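You operate a simulated robot arm through the tools that you are given. There is no shell and no other tool. Be economical: measure what you need, move in short steps, check, and stop when the job is done.

The job below is to be done with a simulated robot arm. You get a single attempt, and the scene is never put back.

JOB
Put the large washer on top of the small flange on the low round table.
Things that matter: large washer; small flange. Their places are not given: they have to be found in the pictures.

The check looks at the end state, three seconds after you hand in, the way a careful person would. Anything else that was tipped, shoved, dropped, spilled or broken makes it a failure.

ROBOT AND FRAMES
A 6-joint arm with a two-finger parallel gripper, fixed in place. Base frame: the origin is at the foot of the arm, x ahead of it, y to its left, z up; the work surface is at about z = 0. Readings come in mm, degrees, newtons and seconds.
With the tool pointing down near the work surface it reaches from about 160 to 420 mm from the base axis. Its first joint turns from -66.0 to 66.0 degrees. Payload 1.57 kg.
Tool frame: the origin (TCP) lies between the finger pads and is the grasp point; the fingertips stand 30 mm ahead of it; z points along the fingers, y is the line along which they close. The gripper opens to 80 mm. The fingers are 17 mm wide and 12 mm thick; the gripper's body (40 by 82 mm) begins 80 mm behind the TCP.
Orientation is that of the tool frame in the base frame, as a unit quaternion [w, x, y, z]. With the fingers straight down and closing along the base's y, the tool's x points along the base's -x, its y along +y and its z along -z.

CONTROLS
- The arm moves only by the tool servo_tool. Its arguments are lists of equal length, an entry for each row: "grip": the finger opening in mm, from 0 to 80; "xyz": the shift along the tool's x, y, z in units of 25 mm (1.0 is 25 mm), a list of three; "yaw": the turn about the tool's z in units of 4 degrees (1.0 is 4 degrees). In form: {"grip": [grip, ...], "xyz": [[tx, ty, tz], ...], "yaw": [yaw, ...]}. A call has 1 to 10 rows; each row shifts and turns the commanded pose from where the row before left it, along the tool's axes as they then stand. A call with a number of a shift or a turn outside -1 to 1 is refused whole. A row lasts 0.2 s, in which the tool goes at most 50 mm and 8.6 degrees; a call with a longer step from one row to the next is refused whole, and so is a gripper value outside its range. Where a pose cannot be reached the arm comes as near as it can. A force on the tool above 40 N (or 10 N above the force at the start of the call, whichever is more), or a blocked arm, ends the call early, and 0.2 s more pass. Each finger travels about 153 mm/s and halts on what it meets, pressing with about 22 N; the grip force reading is that of the motor and also rises with nothing between the fingers. The clock runs only during rows and for 0.2 s after the last one: add rows that do not move to give the fingers time. The reply holds the time, the measured pose of the TCP, the force on the tool along the base axes, the opening and the grip force, in the units named above and with some noise.
- Cameras (640 x 400 px; columns grow to the right, rows downward): "scene" is fixed at [31.7, -318.6, 419.3]; the picture's right is [0.93, -0.36, 0.00], its down [-0.22, -0.57, -0.79] and it looks along [0.29, 0.74, -0.61] (base axes); focal length 233 px, centre (320, 200). "wrist" rides on the gripper at [-32, 0, -78] in the tool frame; the picture's right is [0.00, -1.00, 0.00], its down [0.97, 0.00, -0.24] and it looks along [0.24, 0.00, 0.97] (tool axes); focal length 218 px, centre (320, 200).
- capture(camera): a new picture of that camera. The clock stands still meanwhile.
- point_at(camera, pixels): for up to 12 pixels [column, row] of the newest picture of that camera ("zoom" is the newest enlarged one), the place [x, y, z] in the base frame of the surface seen there, good to about 2 mm. The clock stands still meanwhile.
- zoom(camera, box): a new picture of the part [left, top, right, bottom] of that camera's present view, enlarged. The clock stands still meanwhile.
- close_job(): hands the job in; it is judged then, once.

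Go step by step. Measure first, check grasps and placings, and put right what went wrong. The budget is 60 turns and 26 pictures, counting those below and the enlarged ones. Unless the task says otherwise, let go and move clear before handing in, and close with one line.

The tools are called as a command line: name --argument value ..., lists and objects as JSON in quotes. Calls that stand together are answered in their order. servo_tool: Moves the arm, as the interface text tells. Its arguments: {"type":"object","properties":{"grip":{"type":"array"},"xyz":{"type":"array"},"yaw":{"type":"array"}},"required":["grip","xyz","yaw"]} The other tools are called the same way: capture (camera) takes a picture; point_at (camera, pixels) gives the place of the surface under pixels of a picture; zoom (camera, box) takes an enlarged picture of a part of a camera's view; close_job () hands the job in.

At the start:

```text
t: 0.0
eef_pos: [274.1, 56.3, 238.6]
tool_rot: [0.0, 0.001, 1.0, 0.0]
ft_force: [0.7, -0.1, 0.3]
opening: 80.0
gripper_force: 0.2
```

scene: 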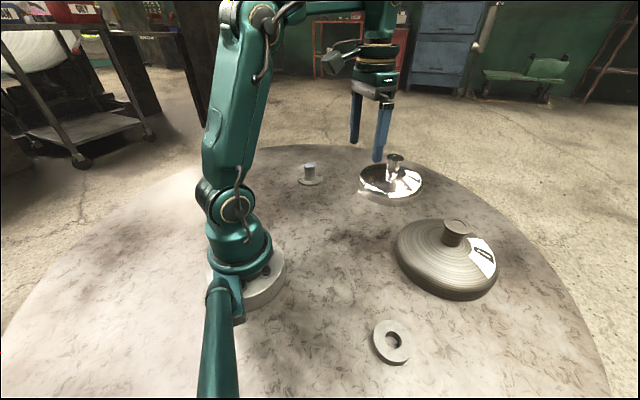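
wrist: 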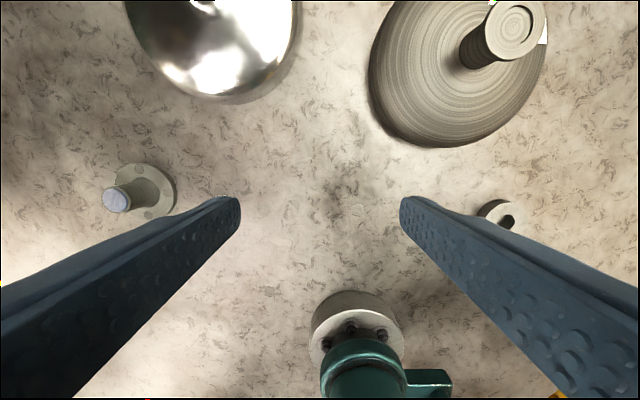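

The scene shows a ring near (391,342), which is probably the washer. A small flanged stub sits near (310,173), with two larger knobbed discs elsewhere. I'll zoom in on the ring and the stub before measuring them.

zoom --camera "scene" --box '[340, 300, 440, 380]'

zoom --camera "scene" --box '[270, 140, 430, 220]'

point_at --camera "scene" --pixels '[[391, 322], [374, 340], [408, 343], [391, 360], [394, 341], [382, 355], [310, 165], [310, 170], [310, 182], [299, 180], [322, 180], [400, 325]]'

```text
5.00 times, centred on (390, 340) of scene
```

zoom: 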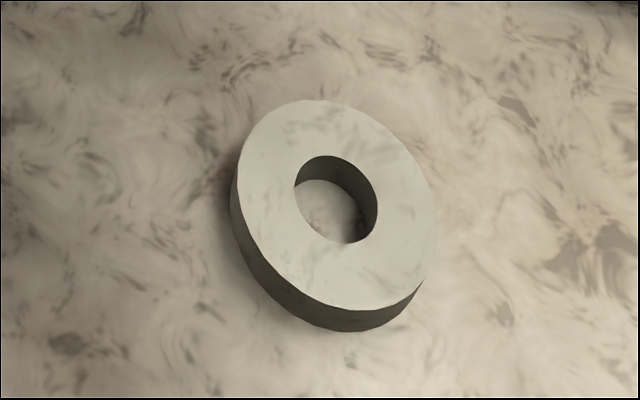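

```text
4.00 times, centred on (350, 180) of scene
```

zoom: 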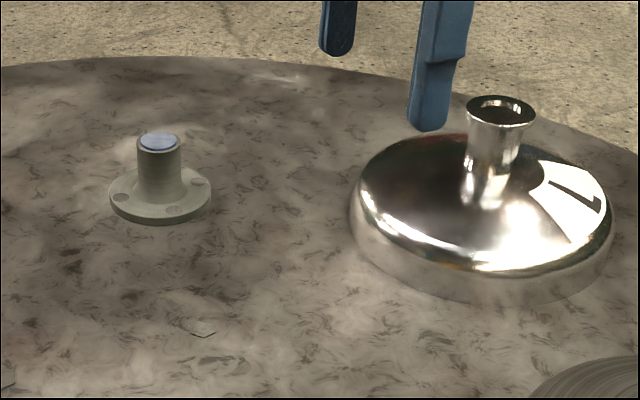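

```text
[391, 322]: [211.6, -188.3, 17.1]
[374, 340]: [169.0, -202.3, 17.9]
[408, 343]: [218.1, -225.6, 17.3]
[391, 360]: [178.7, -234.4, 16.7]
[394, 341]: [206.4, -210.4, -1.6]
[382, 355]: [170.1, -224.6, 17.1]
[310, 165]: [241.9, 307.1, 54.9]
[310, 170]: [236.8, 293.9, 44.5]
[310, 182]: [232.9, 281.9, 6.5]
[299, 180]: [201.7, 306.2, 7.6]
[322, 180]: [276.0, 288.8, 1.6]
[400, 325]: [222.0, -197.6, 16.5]
```

The washer's top is at z≈17, centred near (195,-210). The flange is at about (238,298), with a stub about 55 tall. I'll measure the stub in this zoom, then re-zoom the washer.

point_at --camera "zoom" --pixels '[[140, 141], [178, 142], [158, 134], [158, 149], [140, 175], [180, 175], [160, 190], [110, 193], [209, 190], [160, 216], [125, 180], [195, 175]]'

zoom --camera "scene" --box '[340, 300, 440, 380]'

point_at --camera "zoom" --pixels '[[240, 185], [432, 235], [315, 103], [360, 307], [291, 185], [381, 205], [325, 152], [345, 247], [260, 135], [410, 160], [270, 265], [420, 280]]'

```text
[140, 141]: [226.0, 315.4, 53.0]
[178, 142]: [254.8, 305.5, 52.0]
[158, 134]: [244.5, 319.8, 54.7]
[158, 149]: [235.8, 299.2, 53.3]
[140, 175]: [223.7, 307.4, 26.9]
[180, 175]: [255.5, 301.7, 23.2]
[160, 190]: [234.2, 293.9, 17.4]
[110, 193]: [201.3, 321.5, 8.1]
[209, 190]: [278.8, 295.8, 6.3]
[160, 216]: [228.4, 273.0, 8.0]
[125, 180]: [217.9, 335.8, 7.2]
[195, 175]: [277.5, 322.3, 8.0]
```

```text
5.00 times, centred on (390, 340) of scene
```

zoom: 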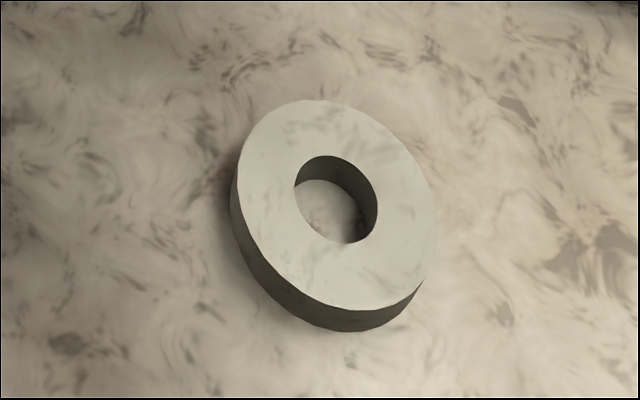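

```text
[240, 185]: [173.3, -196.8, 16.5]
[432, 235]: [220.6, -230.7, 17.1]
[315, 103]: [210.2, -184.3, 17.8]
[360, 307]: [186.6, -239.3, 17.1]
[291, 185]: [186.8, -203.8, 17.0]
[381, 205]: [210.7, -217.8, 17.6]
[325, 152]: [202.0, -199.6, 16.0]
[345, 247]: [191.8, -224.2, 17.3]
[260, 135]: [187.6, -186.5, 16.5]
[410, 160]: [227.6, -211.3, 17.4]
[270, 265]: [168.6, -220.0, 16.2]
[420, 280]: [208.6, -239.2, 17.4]
```

The washer is about 60 mm across with a hole of about 27 mm, centred near (198,-211.5). The stub is about 31 mm wide, so the washer will rest on top of it at z≈54. I'll move over the washer at this height and check where the large disc is.

point_at --camera "scene" --pixels '[[398, 250], [410, 275], [430, 292], [460, 300], [455, 225], [485, 290], [453, 240], [360, 187], [420, 187], [394, 158]]'

servo_tool --grip '[80, 80, 80, 80, 80, 80, 80, 80, 80, 80]' --xyz '[[0.2, -1, 0], [0.2, -1, 0], [0.2, -1, 0], [0.2, -1, 0], [0.2, -1, 0], [0.2, -1, 0], [0.2, -1, 0], [0.2, -1, 0], [0.2, -1, 0], [0.2, -1, 0]]' --yaw '[0, 0, 0, 0, 0, 0, 0, 0, 0, 0]'

capture --camera "wrist"

```text
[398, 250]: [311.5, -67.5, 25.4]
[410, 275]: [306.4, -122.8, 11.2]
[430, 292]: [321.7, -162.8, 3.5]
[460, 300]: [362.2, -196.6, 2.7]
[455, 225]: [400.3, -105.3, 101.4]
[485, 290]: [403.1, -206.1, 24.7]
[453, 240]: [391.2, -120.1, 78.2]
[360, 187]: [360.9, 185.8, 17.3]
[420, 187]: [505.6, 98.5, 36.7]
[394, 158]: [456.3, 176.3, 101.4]
```

```text
t: 2.2
eef_pos: [223.5, -195.0, 237.7]
tool_rot: [0.0, 0.0, 1.0, 0.0]
ft_force: [0.1, 0.0, -0.3]
opening: 79.8
gripper_force: 0.1
```

```text
20 pictures are left
```

wrist: 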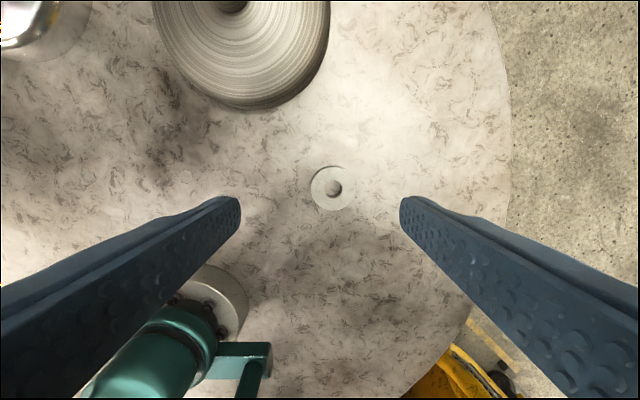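

The disc is more than 100 mm from the washer, so there is room. I'll finish centring at (198,-211.5) and go down to about z=113 for a close look.

servo_tool --grip '[80, 80, 80, 80, 80, 80, 80]' --xyz '[[0.51, -0.33, 0], [0.51, -0.33, 0], [0, 0, 1], [0, 0, 1], [0, 0, 1], [0, 0, 1], [0, 0, 1]]' --yaw '[0, 0, 0, 0, 0, 0, 0]'

capture --camera "wrist"

```text
t: 3.8
eef_pos: [199.0, -208.9, 114.7]
tool_rot: [0.0, 0.0, 1.0, -0.001]
ft_force: [-0.3, 0.9, -0.4]
opening: 80.1
gripper_force: 0.1
```

```text
19 pictures are left
```

wrist: 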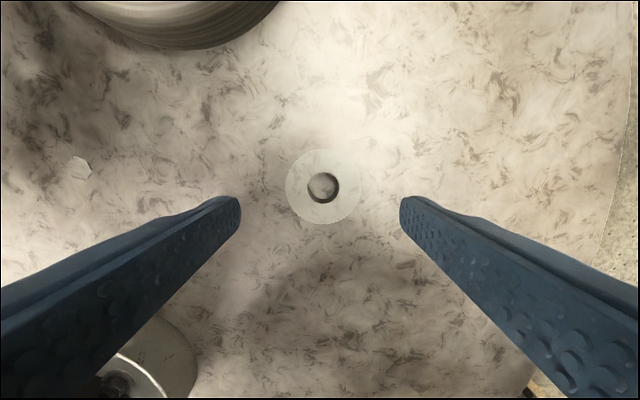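

The washer spans about columns 285–361 and rows 149–225. I'll measure its rim and hole from here.

point_at --camera "wrist" --pixels '[[287, 186], [359, 186], [323, 151], [323, 222], [306, 187], [341, 187], [323, 169], [323, 205]]'

```text
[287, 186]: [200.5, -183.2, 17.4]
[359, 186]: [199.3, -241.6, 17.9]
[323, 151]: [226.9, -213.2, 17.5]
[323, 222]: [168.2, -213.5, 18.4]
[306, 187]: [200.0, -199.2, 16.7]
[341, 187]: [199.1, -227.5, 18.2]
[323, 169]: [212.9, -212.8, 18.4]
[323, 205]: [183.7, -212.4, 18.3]
```

The washer centre is (198,-212.5) and its diameter is about 60. I'll shift about 2 mm in y and lower to TCP z≈34, leaving the fingertips about 4 mm above the table.

servo_tool --grip '[80, 80, 80, 80, 80, 80]' --xyz '[[0.02, -0.08, 0.7], [0, 0, 0.7], [0, 0, 0.7], [0, 0, 0.7], [0, 0, 0.38], [0, 0, 0]]' --yaw '[0, 0, 0, 0, 0, 0]'

```text
t: 5.2
eef_pos: [198.4, -211.6, 33.7]
tool_rot: [0.0, 0.0, 1.0, -0.001]
ft_force: [-0.4, 0.2, 0.5]
opening: 80.1
gripper_force: 0.1
```

The tool is at (198.4,-211.6,33.7), centred over the washer with no contact. I'll close the fingers, stepping down so it stays gentle.

servo_tool --grip '[70, 64, 58, 54, 54, 54]' --xyz '[[0, 0, 0], [0, 0, 0], [0, 0, 0], [0, 0, 0], [0, 0, 0], [0, 0, 0]]' --yaw '[0, 0, 0, 0, 0, 0]'

```text
t: 6.6
eef_pos: [198.2, -210.5, 34.2]
tool_rot: [0.0, 0.0, 1.0, 0.0]
ft_force: [0.1, -1.1, 0.0]
opening: 60.8
gripper_force: 21.9
```

The fingers stopped at 60.8 mm with 21.9 N, so the washer is gripped. I'll lift it about 160 mm.

servo_tool --grip '[54, 54, 54, 54, 54, 54, 54, 54, 54]' --xyz '[[0, 0, -0.3], [0, 0, -0.6], [0, 0, -0.9], [0, 0, -0.9], [0, 0, -0.9], [0, 0, -0.9], [0, 0, -0.9], [0, 0, -0.9], [0, 0, -0.3]]' --yaw '[0, 0, 0, 0, 0, 0, 0, 0, 0]'

capture --camera "wrist"

```text
t: 8.6
eef_pos: [199.0, -212.3, 198.9]
tool_rot: [0.0, 0.0, 1.0, -0.001]
ft_force: [-0.9, -0.3, -0.7]
opening: 54.1
gripper_force: 0.0
```

```text
18 pictures are left
```

wrist: 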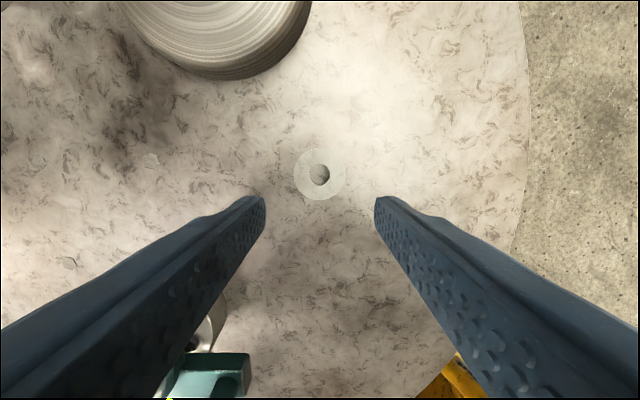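

The opening is down to 54 with no grip force, and the washer still lies at about (320,175), so it slipped out. I'll check that it is flat and where it is.

point_at --camera "wrist" --pixels '[[296, 175], [344, 175], [320, 151], [320, 199], [320, 158], [320, 193], [303, 175], [337, 175]]'

zoom --camera "wrist" --box '[240, 125, 400, 225]'

```text
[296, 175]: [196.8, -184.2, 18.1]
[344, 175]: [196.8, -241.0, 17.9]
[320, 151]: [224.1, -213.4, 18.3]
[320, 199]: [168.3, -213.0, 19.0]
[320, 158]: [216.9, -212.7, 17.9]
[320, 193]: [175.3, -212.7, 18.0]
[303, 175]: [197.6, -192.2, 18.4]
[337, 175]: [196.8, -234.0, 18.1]
```

```text
4.00 times, centred on (320, 175) of wrist
```

zoom: 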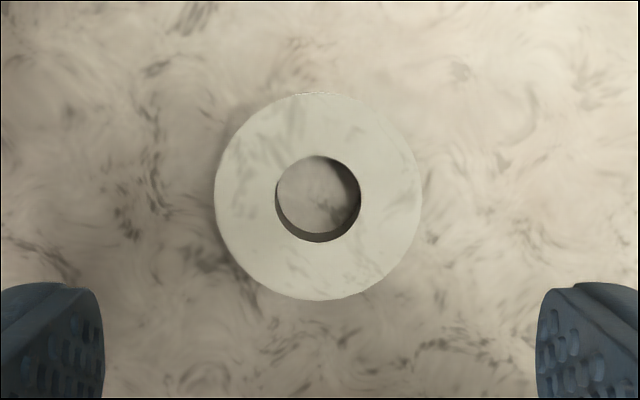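

The washer is flat and undisturbed, centred at about (197,-212.8). I'll reopen, go slightly lower so the tips are about 2 mm above the table, grip with a full-close command, and lift slowly.

servo_tool --grip '[80, 80, 80, 80, 80, 80, 80, 80, 80, 80]' --xyz '[[0.05, 0, 0], [0, 0, 0.8], [0, 0, 0.9], [0, 0, 0.9], [0, 0, 0.9], [0, 0, 0.9], [0, 0, 0.9], [0, 0, 0.8], [0, 0, 0.56], [0, 0, 0]]' --yaw '[0, 0, 0, 0, 0, 0, 0, 0, 0, 0]'

servo_tool --grip '[70, 64, 58, 40, 20, 0, 0, 0]' --xyz '[[0, 0, 0], [0, 0, 0], [0, 0, 0], [0, 0, 0], [0, 0, 0], [0, 0, 0], [0, 0, -0.05], [0, 0, -0.05]]' --yaw '[0, 0, 0, 0, 0, 0, 0, 0]'

```text
t: 10.8
eef_pos: [195.6, -212.7, 33.8]
tool_rot: [-0.001, 0.0, 1.0, 0.0]
ft_force: [-0.6, -1.2, -0.1]
opening: 80.2
gripper_force: 0.1
```

```text
t: 12.6
eef_pos: [196.1, -211.9, 35.2]
tool_rot: [0.001, 0.0, 1.0, 0.0]
ft_force: [-0.4, -0.3, 0.4]
opening: 60.6
gripper_force: 22.2
```

It is gripped at 60.6 mm. I'll lift slowly and watch the opening.

servo_tool --grip '[0, 0, 0, 0, 0, 0, 0, 0]' --xyz '[[0, 0, -0.05], [0, 0, -0.08], [0, 0, -0.08], [0, 0, -0.08], [0, 0, -0.08], [0, 0, -0.08], [0, 0, -0.08], [0, 0, -0.08]]' --yaw '[0, 0, 0, 0, 0, 0, 0, 0]'

capture --camera "wrist"

```text
t: 14.4
eef_pos: [196.4, -211.8, 49.6]
tool_rot: [-0.001, 0.0, 1.0, -0.001]
ft_force: [-0.1, 0.1, -3.7]
opening: 60.3
gripper_force: 22.1
```

```text
16 pictures are left
```

wrist: 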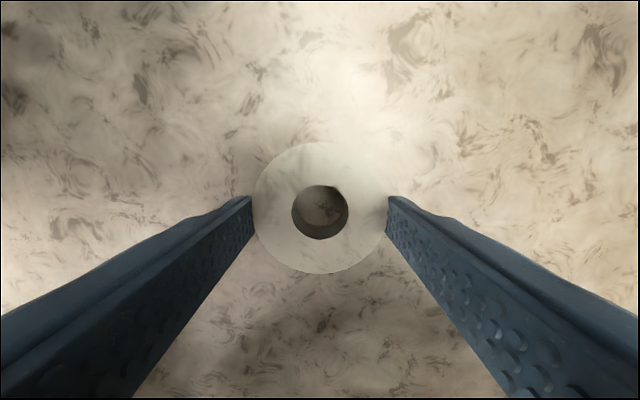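

The force is -3.7 N, which is the washer's weight, and it is off the table. I'll measure how high it sits, wait a second, and measure again to see whether it creeps.

point_at --camera "wrist" --pixels '[[320, 160], [320, 255], [270, 208], [370, 208]]'

servo_tool --grip '[0, 0, 0, 0, 0]' --xyz '[[0, 0, 0], [0, 0, 0], [0, 0, 0], [0, 0, 0], [0, 0, 0]]' --yaw '[0, 0, 0, 0, 0]'

capture --camera "wrist"

point_at --camera "wrist" --pixels '[[320, 160], [320, 255], [270, 208], [370, 208]]'

```text
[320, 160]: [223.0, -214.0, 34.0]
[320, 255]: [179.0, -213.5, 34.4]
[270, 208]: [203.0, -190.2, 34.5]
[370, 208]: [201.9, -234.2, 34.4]
```

```text
t: 15.6
eef_pos: [196.9, -211.8, 49.1]
tool_rot: [0.001, 0.0, 1.0, 0.0]
ft_force: [0.3, -0.6, -3.4]
opening: 60.5
gripper_force: 22.6
```

```text
15 pictures are left
```

wrist: 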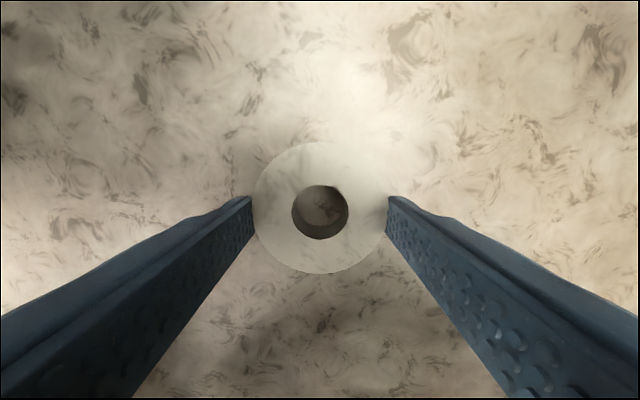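

```text
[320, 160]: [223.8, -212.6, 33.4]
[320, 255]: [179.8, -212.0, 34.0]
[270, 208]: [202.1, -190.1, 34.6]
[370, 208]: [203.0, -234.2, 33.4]
```

The washer top stays at z≈34 in both readings, so it isn't creeping. The earlier slip came from moving too fast. I'll lift with a gentle ramp.

servo_tool --grip '[0, 0, 0, 0, 0, 0, 0, 0, 0, 0]' --xyz '[[0, 0, -0.1], [0, 0, -0.2], [0, 0, -0.3], [0, 0, -0.4], [0, 0, -0.5], [0, 0, -0.5], [0, 0, -0.4], [0, 0, -0.3], [0, 0, -0.2], [0, 0, -0.1]]' --yaw '[0, 0, 0, 0, 0, 0, 0, 0, 0, 0]'

servo_tool --grip '[0, 0, 0, 0, 0, 0, 0, 0, 0, 0]' --xyz '[[-0.05, 0.1, 0], [-0.05, 0.2, 0], [-0.05, 0.3, 0], [-0.05, 0.4, 0], [-0.05, 0.5, 0], [-0.05, 0.5, 0], [-0.05, 0.4, 0], [-0.05, 0.3, 0], [-0.05, 0.2, 0], [-0.05, 0.1, 0]]' --yaw '[0, 0, 0, 0, 0, 0, 0, 0, 0, 0]'

```text
t: 17.8
eef_pos: [195.1, -210.1, 124.5]
tool_rot: [0.001, 0.0, 1.0, 0.0]
ft_force: [0.3, 0.2, -4.0]
opening: 60.5
gripper_force: 21.9
```

```text
t: 20.0
eef_pos: [208.0, -135.0, 123.7]
tool_rot: [0.0, 0.0, 1.0, 0.001]
ft_force: [0.5, 0.4, -3.1]
opening: 60.4
gripper_force: 22.1
```

The grip is holding at 60.4 mm. I'll carry on toward the flange with gentle ramps.

servo_tool --grip '[0, 0, 0, 0, 0, 0, 0, 0, 0, 0]' --xyz '[[-0.04, 0.15, 0], [-0.04, 0.3, 0], [-0.04, 0.45, 0], [-0.04, 0.6, 0], [-0.04, 0.7, 0], [-0.04, 0.7, 0], [-0.04, 0.6, 0], [-0.04, 0.45, 0], [-0.04, 0.3, 0], [-0.04, 0.15, 0]]' --yaw '[0, 0, 0, 0, 0, 0, 0, 0, 0, 0]'

servo_tool --grip '[0, 0, 0, 0, 0, 0, 0, 0, 0, 0]' --xyz '[[-0.04, 0.15, 0], [-0.04, 0.3, 0], [-0.04, 0.45, 0], [-0.04, 0.6, 0], [-0.04, 0.7, 0], [-0.04, 0.7, 0], [-0.04, 0.6, 0], [-0.04, 0.45, 0], [-0.04, 0.3, 0], [-0.04, 0.15, 0]]' --yaw '[0, 0, 0, 0, 0, 0, 0, 0, 0, 0]'

servo_tool --grip '[0, 0, 0, 0, 0, 0, 0, 0, 0, 0]' --xyz '[[-0.04, 0.15, 0], [-0.04, 0.3, 0], [-0.04, 0.45, 0], [-0.04, 0.6, 0], [-0.04, 0.6, 0], [-0.04, 0.6, 0], [-0.04, 0.5, 0], [-0.04, 0.35, 0], [-0.04, 0.2, 0], [-0.04, 0.1, 0]]' --yaw '[0, 0, 0, 0, 0, 0, 0, 0, 0, 0]'

capture --camera "wrist"

```text
t: 22.2
eef_pos: [219.2, -25.1, 124.7]
tool_rot: [0.0, 0.0, 1.0, 0.0]
ft_force: [-0.3, -0.3, -2.7]
opening: 60.5
gripper_force: 21.9
```

```text
t: 24.4
eef_pos: [228.2, 85.5, 124.7]
tool_rot: [0.0, 0.001, 1.0, 0.0]
ft_force: [0.3, 0.4, -2.8]
opening: 60.3
gripper_force: 22.2
```

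```text
t: 26.6
eef_pos: [238.5, 178.9, 124.9]
tool_rot: [0.001, 0.001, 1.0, 0.001]
ft_force: [0.0, 0.2, -3.5]
opening: 60.6
gripper_force: 21.7
```

```text
14 pictures are left
```

wrist: 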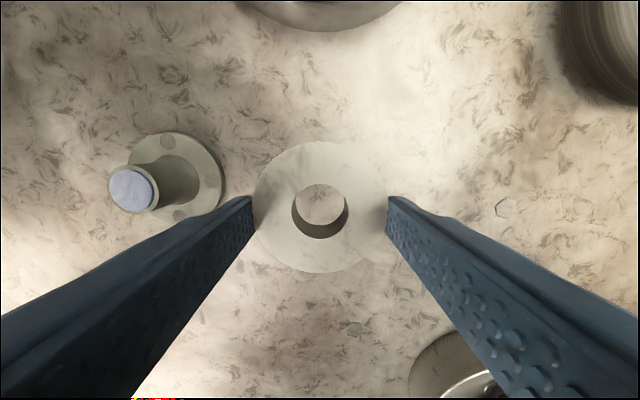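

The washer is still held, and the stub top is visible at (132,188). I'll measure both in this same view.

zoom --camera "wrist" --box '[80, 120, 240, 220]'

point_at --camera "wrist" --pixels '[[111, 188], [131, 188], [152, 188], [132, 168], [132, 208], [320, 144], [320, 270], [256, 207], [384, 207], [222, 175], [177, 134], [177, 217]]'

```text
4.00 times, centred on (160, 170) of wrist
```

zoom: 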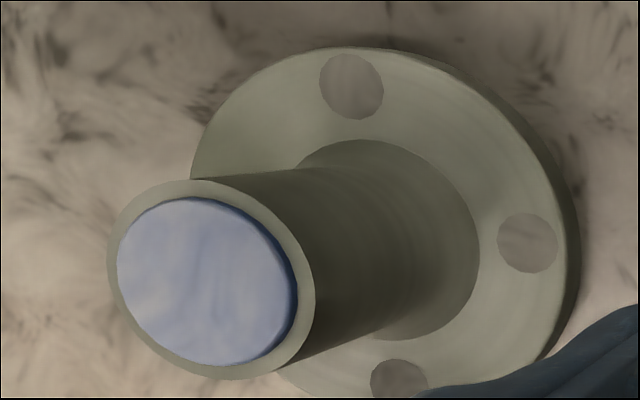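

```text
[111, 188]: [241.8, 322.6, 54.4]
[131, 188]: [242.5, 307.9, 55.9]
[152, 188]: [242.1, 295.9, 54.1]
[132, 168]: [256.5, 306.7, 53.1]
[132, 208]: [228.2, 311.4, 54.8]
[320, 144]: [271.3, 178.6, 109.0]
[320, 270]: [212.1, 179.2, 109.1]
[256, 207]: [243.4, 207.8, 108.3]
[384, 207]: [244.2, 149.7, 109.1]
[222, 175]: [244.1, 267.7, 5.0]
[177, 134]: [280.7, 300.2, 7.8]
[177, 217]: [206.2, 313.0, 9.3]
```

I'll measure the stub's rim more precisely in the zoom.

point_at --camera "zoom" --pixels '[[111, 255], [312, 300], [185, 184], [235, 376], [130, 330], [290, 225], [150, 200], [285, 360], [211, 280]]'

```text
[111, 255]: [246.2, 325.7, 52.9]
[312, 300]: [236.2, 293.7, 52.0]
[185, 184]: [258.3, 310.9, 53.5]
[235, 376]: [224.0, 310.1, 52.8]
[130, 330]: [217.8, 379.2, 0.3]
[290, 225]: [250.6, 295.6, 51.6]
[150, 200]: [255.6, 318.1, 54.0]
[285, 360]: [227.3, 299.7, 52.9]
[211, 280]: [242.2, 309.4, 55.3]
```

The stub axis is at about (241.3,310), its rim at z≈53, with a plug top at about 55. The washer's centre is at (241.7,178.8) and its top at 109. I'll shift +131 mm in y to sit above the stub.

servo_tool --grip '[0, 0, 0, 0, 0, 0, 0, 0, 0, 0]' --xyz '[[0, 0.15, 0], [0, 0.3, 0], [0, 0.5, 0], [0, 0.7, 0], [0, 0.85, 0], [0, 0.85, 0], [0, 0.75, 0], [0, 0.6, 0], [0.01, 0.35, 0], [0.01, 0.2, 0]]' --yaw '[0, 0, 0, 0, 0, 0, 0, 0, 0, 0]'

servo_tool --grip '[0, 0, 0, 0, 0, 0, 0]' --xyz '[[0, 0, 0.1], [0, 0, 0.2], [0, 0, 0.25], [0, 0, 0.25], [0, 0, 0.2], [0, 0, 0.1], [0, 0, 0]]' --yaw '[0, 0, 0, 0, 0, 0, 0]'

capture --camera "wrist"

zoom --camera "scene" --box '[250, 110, 378, 190]'

```text
t: 28.8
eef_pos: [239.1, 311.0, 126.1]
tool_rot: [0.0, -0.001, 1.0, -0.001]
ft_force: [-0.3, 0.2, -3.0]
opening: 60.5
gripper_force: 22.3
```

```text
t: 30.4
eef_pos: [238.0, 311.5, 98.0]
tool_rot: [-0.001, 0.0, 1.0, 0.0]
ft_force: [-0.3, -0.3, -3.0]
opening: 60.3
gripper_force: 21.9
```

```text
12 pictures are left
```

wrist: 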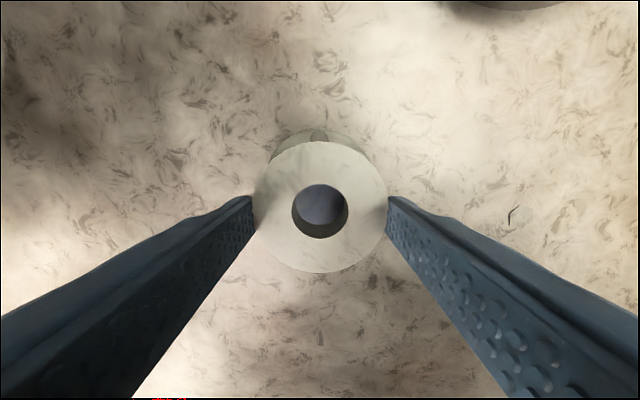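

```text
5.00 times, centred on (314, 150) of scene
```

zoom: 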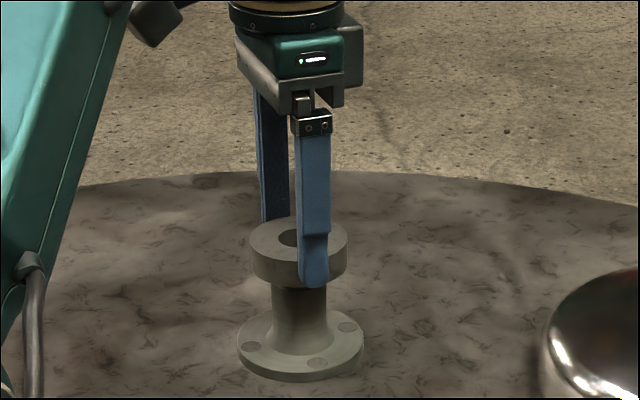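

The plug shows through the hole, and the scene zoom shows the washer centred just above the stub. I'll lower about 8 mm slowly and watch the force.

servo_tool --grip '[0, 0, 0, 0, 0, 0, 0, 0]' --xyz '[[0, 0, 0.04], [0, 0, 0.05], [0, 0, 0.05], [0, 0, 0.05], [0, 0, 0.05], [0, 0, 0.04], [0, 0, 0.03], [0, 0, 0]]' --yaw '[0, 0, 0, 0, 0, 0, 0, 0]'

zoom --camera "wrist" --box '[240, 125, 400, 285]'

```text
t: 32.2
eef_pos: [237.7, 310.3, 88.3]
tool_rot: [0.0, 0.0, 1.0, 0.0]
ft_force: [0.8, -0.4, -3.9]
opening: 60.3
gripper_force: 22.1
```

```text
2.50 times, centred on (320, 205) of wrist
```

zoom: 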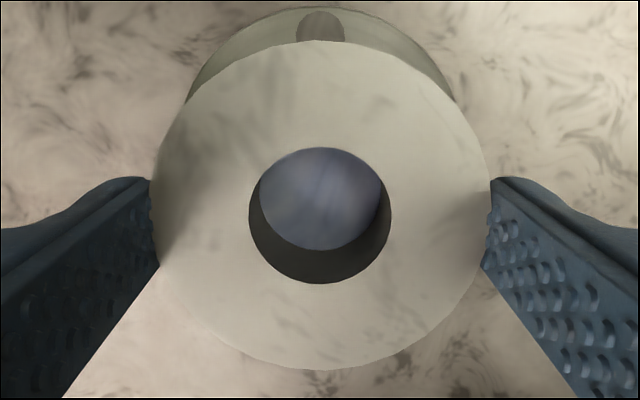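

The force is still -3.9 N, so there's no contact yet. The flange and washer are both centred on column 320. I'll continue down in 0.5 mm rows.

servo_tool --grip '[0, 0, 0, 0]' --xyz '[[0, 0, 0.02], [0, 0, 0.02], [0, 0, 0.02], [0, 0, 0]]' --yaw '[0, 0, 0, 0]'

servo_tool --grip '[0, 0, 0, 0]' --xyz '[[0, 0, 0.02], [0, 0, 0.02], [0, 0, 0.02], [0, 0, 0]]' --yaw '[0, 0, 0, 0]'

```text
t: 33.2
eef_pos: [238.1, 310.9, 88.3]
tool_rot: [0.001, 0.0, 1.0, 0.001]
ft_force: [-2.6, -2.6, 13.9]
opening: 60.5
gripper_force: 22.0
```

```text
t: 34.2
eef_pos: [239.6, 311.4, 88.8]
tool_rot: [0.001, 0.0, 1.0, -0.001]
ft_force: [1.4, -0.9, 16.2]
opening: 60.2
gripper_force: 22.9
```

Contact at 14–16 N means the washer is seated. I'll back off about 2 mm to relieve the load, then check alignment before releasing.

servo_tool --grip '[0, 0, 0]' --xyz '[[0, 0, -0.03], [0, 0, -0.02], [0, 0, 0]]' --yaw '[0, 0, 0]'

zoom --camera "wrist" --box '[240, 125, 400, 285]'

point_at --camera "zoom" --pixels '[[320, 45], [320, 365], [157, 205], [484, 205], [265, 190], [375, 190], [320, 160], [320, 235], [190, 90], [450, 90]]'

zoom --camera "scene" --box '[278, 140, 342, 180]'

```text
t: 35.0
eef_pos: [238.7, 311.2, 87.4]
tool_rot: [-0.001, 0.0, 1.0, -0.001]
ft_force: [-0.6, 0.8, -3.4]
opening: 60.0
gripper_force: 21.5
```

```text
2.50 times, centred on (320, 205) of wrist
```

zoom: 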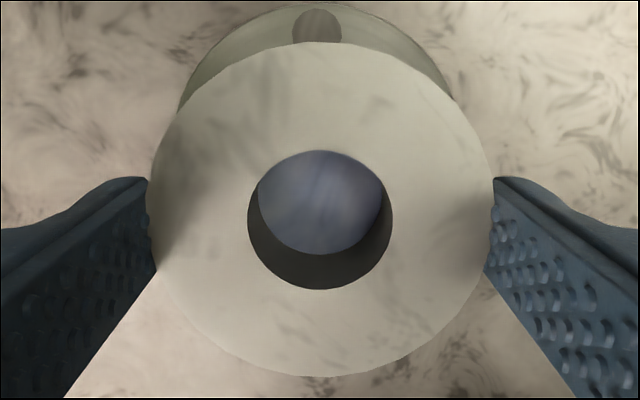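

```text
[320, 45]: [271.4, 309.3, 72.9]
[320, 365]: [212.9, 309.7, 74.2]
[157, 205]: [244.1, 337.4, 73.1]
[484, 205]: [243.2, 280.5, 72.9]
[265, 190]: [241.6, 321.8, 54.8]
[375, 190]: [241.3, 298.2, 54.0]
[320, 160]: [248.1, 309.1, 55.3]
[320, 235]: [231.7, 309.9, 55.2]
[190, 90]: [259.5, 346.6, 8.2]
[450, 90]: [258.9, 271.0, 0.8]
```

```text
10.00 times, centred on (310, 160) of scene
```

zoom: 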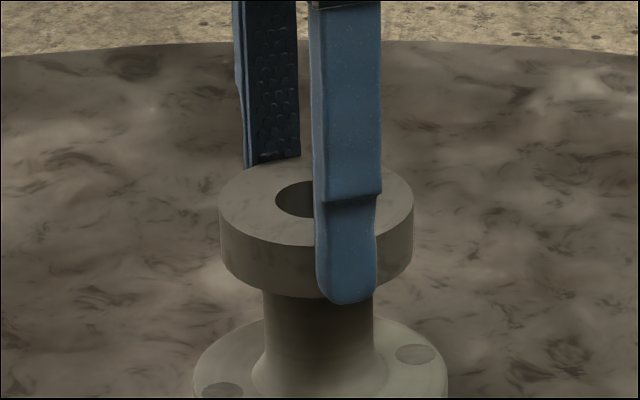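

The washer's centre is (242.1,309) and the stub axis is (241.3,310), so it is well aligned. The washer's underside is at about 55.5, level with the stub top. The arm carries its weight again, so I'll lower 1 mm and open gradually.

servo_tool --grip '[0, 0, 0]' --xyz '[[0, 0, 0.02], [0, 0, 0.01], [0, 0, 0]]' --yaw '[0, 0, 0]'

```text
t: 35.8
eef_pos: [238.4, 311.7, 86.4]
tool_rot: [0.0, 0.0, 1.0, 0.0]
ft_force: [-0.7, 0.2, -3.1]
opening: 59.9
gripper_force: 22.3
```

servo_tool --grip '[0, 0, 0]' --xyz '[[0, 0, 0.02], [0, 0, 0.01], [0, 0, 0]]' --yaw '[0, 0, 0]'

```text
t: 36.6
eef_pos: [239.3, 311.6, 86.7]
tool_rot: [0.0, -0.001, 1.0, 0.001]
ft_force: [-5.5, -0.2, 9.2]
opening: 60.2
gripper_force: 22.0
```

The load went from -3.1 N to +9.2 N, so the washer is touching the stub again. I'll raise 0.5 mm to ease it, then open slowly.

servo_tool --grip '[0, 60, 62, 64, 67, 70, 74, 80, 80]' --xyz '[[0, 0, -0.015], [0, 0, 0], [0, 0, 0], [0, 0, 0], [0, 0, 0], [0, 0, 0], [0, 0, 0], [0, 0, 0], [0, 0, 0]]' --yaw '[0, 0, 0, 0, 0, 0, 0, 0, 0]'

zoom --camera "wrist" --box '[240, 125, 400, 285]'

point_at --camera "zoom" --pixels '[[320, 50], [320, 360], [165, 205], [478, 205], [265, 190], [375, 190], [320, 160], [320, 235]]'

```text
t: 38.6
eef_pos: [238.1, 311.0, 87.2]
tool_rot: [-0.001, 0.0, 1.0, 0.0]
ft_force: [-0.2, -0.5, 0.0]
opening: 80.1
gripper_force: 0.0
```

```text
2.50 times, centred on (320, 205) of wrist
```

zoom: 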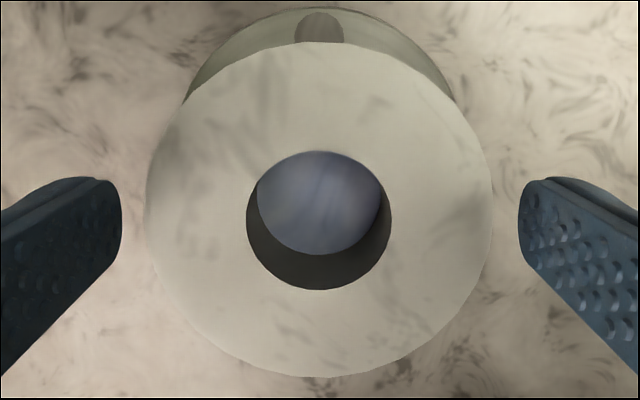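

```text
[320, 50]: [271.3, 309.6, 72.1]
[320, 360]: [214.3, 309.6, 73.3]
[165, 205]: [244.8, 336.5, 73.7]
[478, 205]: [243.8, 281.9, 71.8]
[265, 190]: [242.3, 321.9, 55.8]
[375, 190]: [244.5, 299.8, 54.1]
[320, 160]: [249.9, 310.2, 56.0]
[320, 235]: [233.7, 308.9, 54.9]
```

The washer rests level at z≈73 around its rim, centred on the stub, and both fingers are clear by about 10 mm. I'll retreat straight up and take a last look.

servo_tool --grip '[80, 80, 80, 80, 80, 80, 80]' --xyz '[[0, 0, -0.2], [0, 0, -0.5], [0, 0, -0.8], [0, 0, -0.8], [0, 0, -0.8], [0, 0, -0.5], [0, 0, 0]]' --yaw '[0, 0, 0, 0, 0, 0, 0]'

capture --camera "scene"

zoom --camera "scene" --box '[278, 140, 342, 180]'

```text
t: 40.2
eef_pos: [233.5, 302.1, 172.7]
tool_rot: [0.0, -0.001, 1.0, 0.0]
ft_force: [-0.6, 0.6, -1.1]
opening: 79.8
gripper_force: 0.0
out of reach, approached as far as the arm can: row 5, 6
```

```text
6 pictures are left
```

scene: 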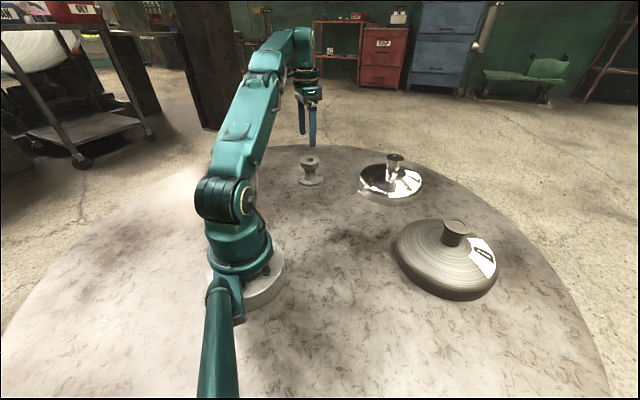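

```text
10.00 times, centred on (310, 160) of scene
```

zoom: 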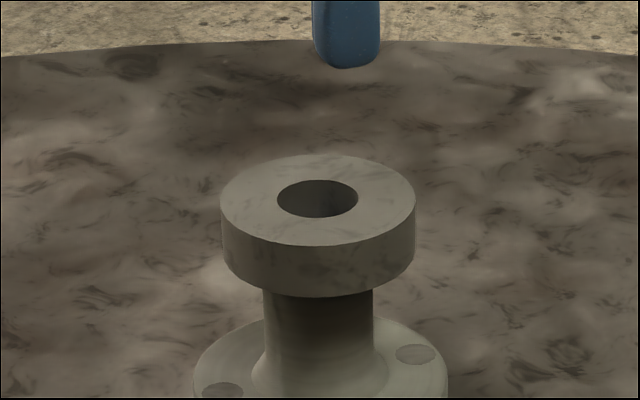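

The final pictures show the washer level and centred on the stub, with the gripper clear and the two lids where they were. I'm handing in.

close_job

```text
The job is handed in.
```

The large washer is resting level and centred on top of the small flange. It slipped out of the gripper on the first lift and was picked up again, and nothing else was disturbed.
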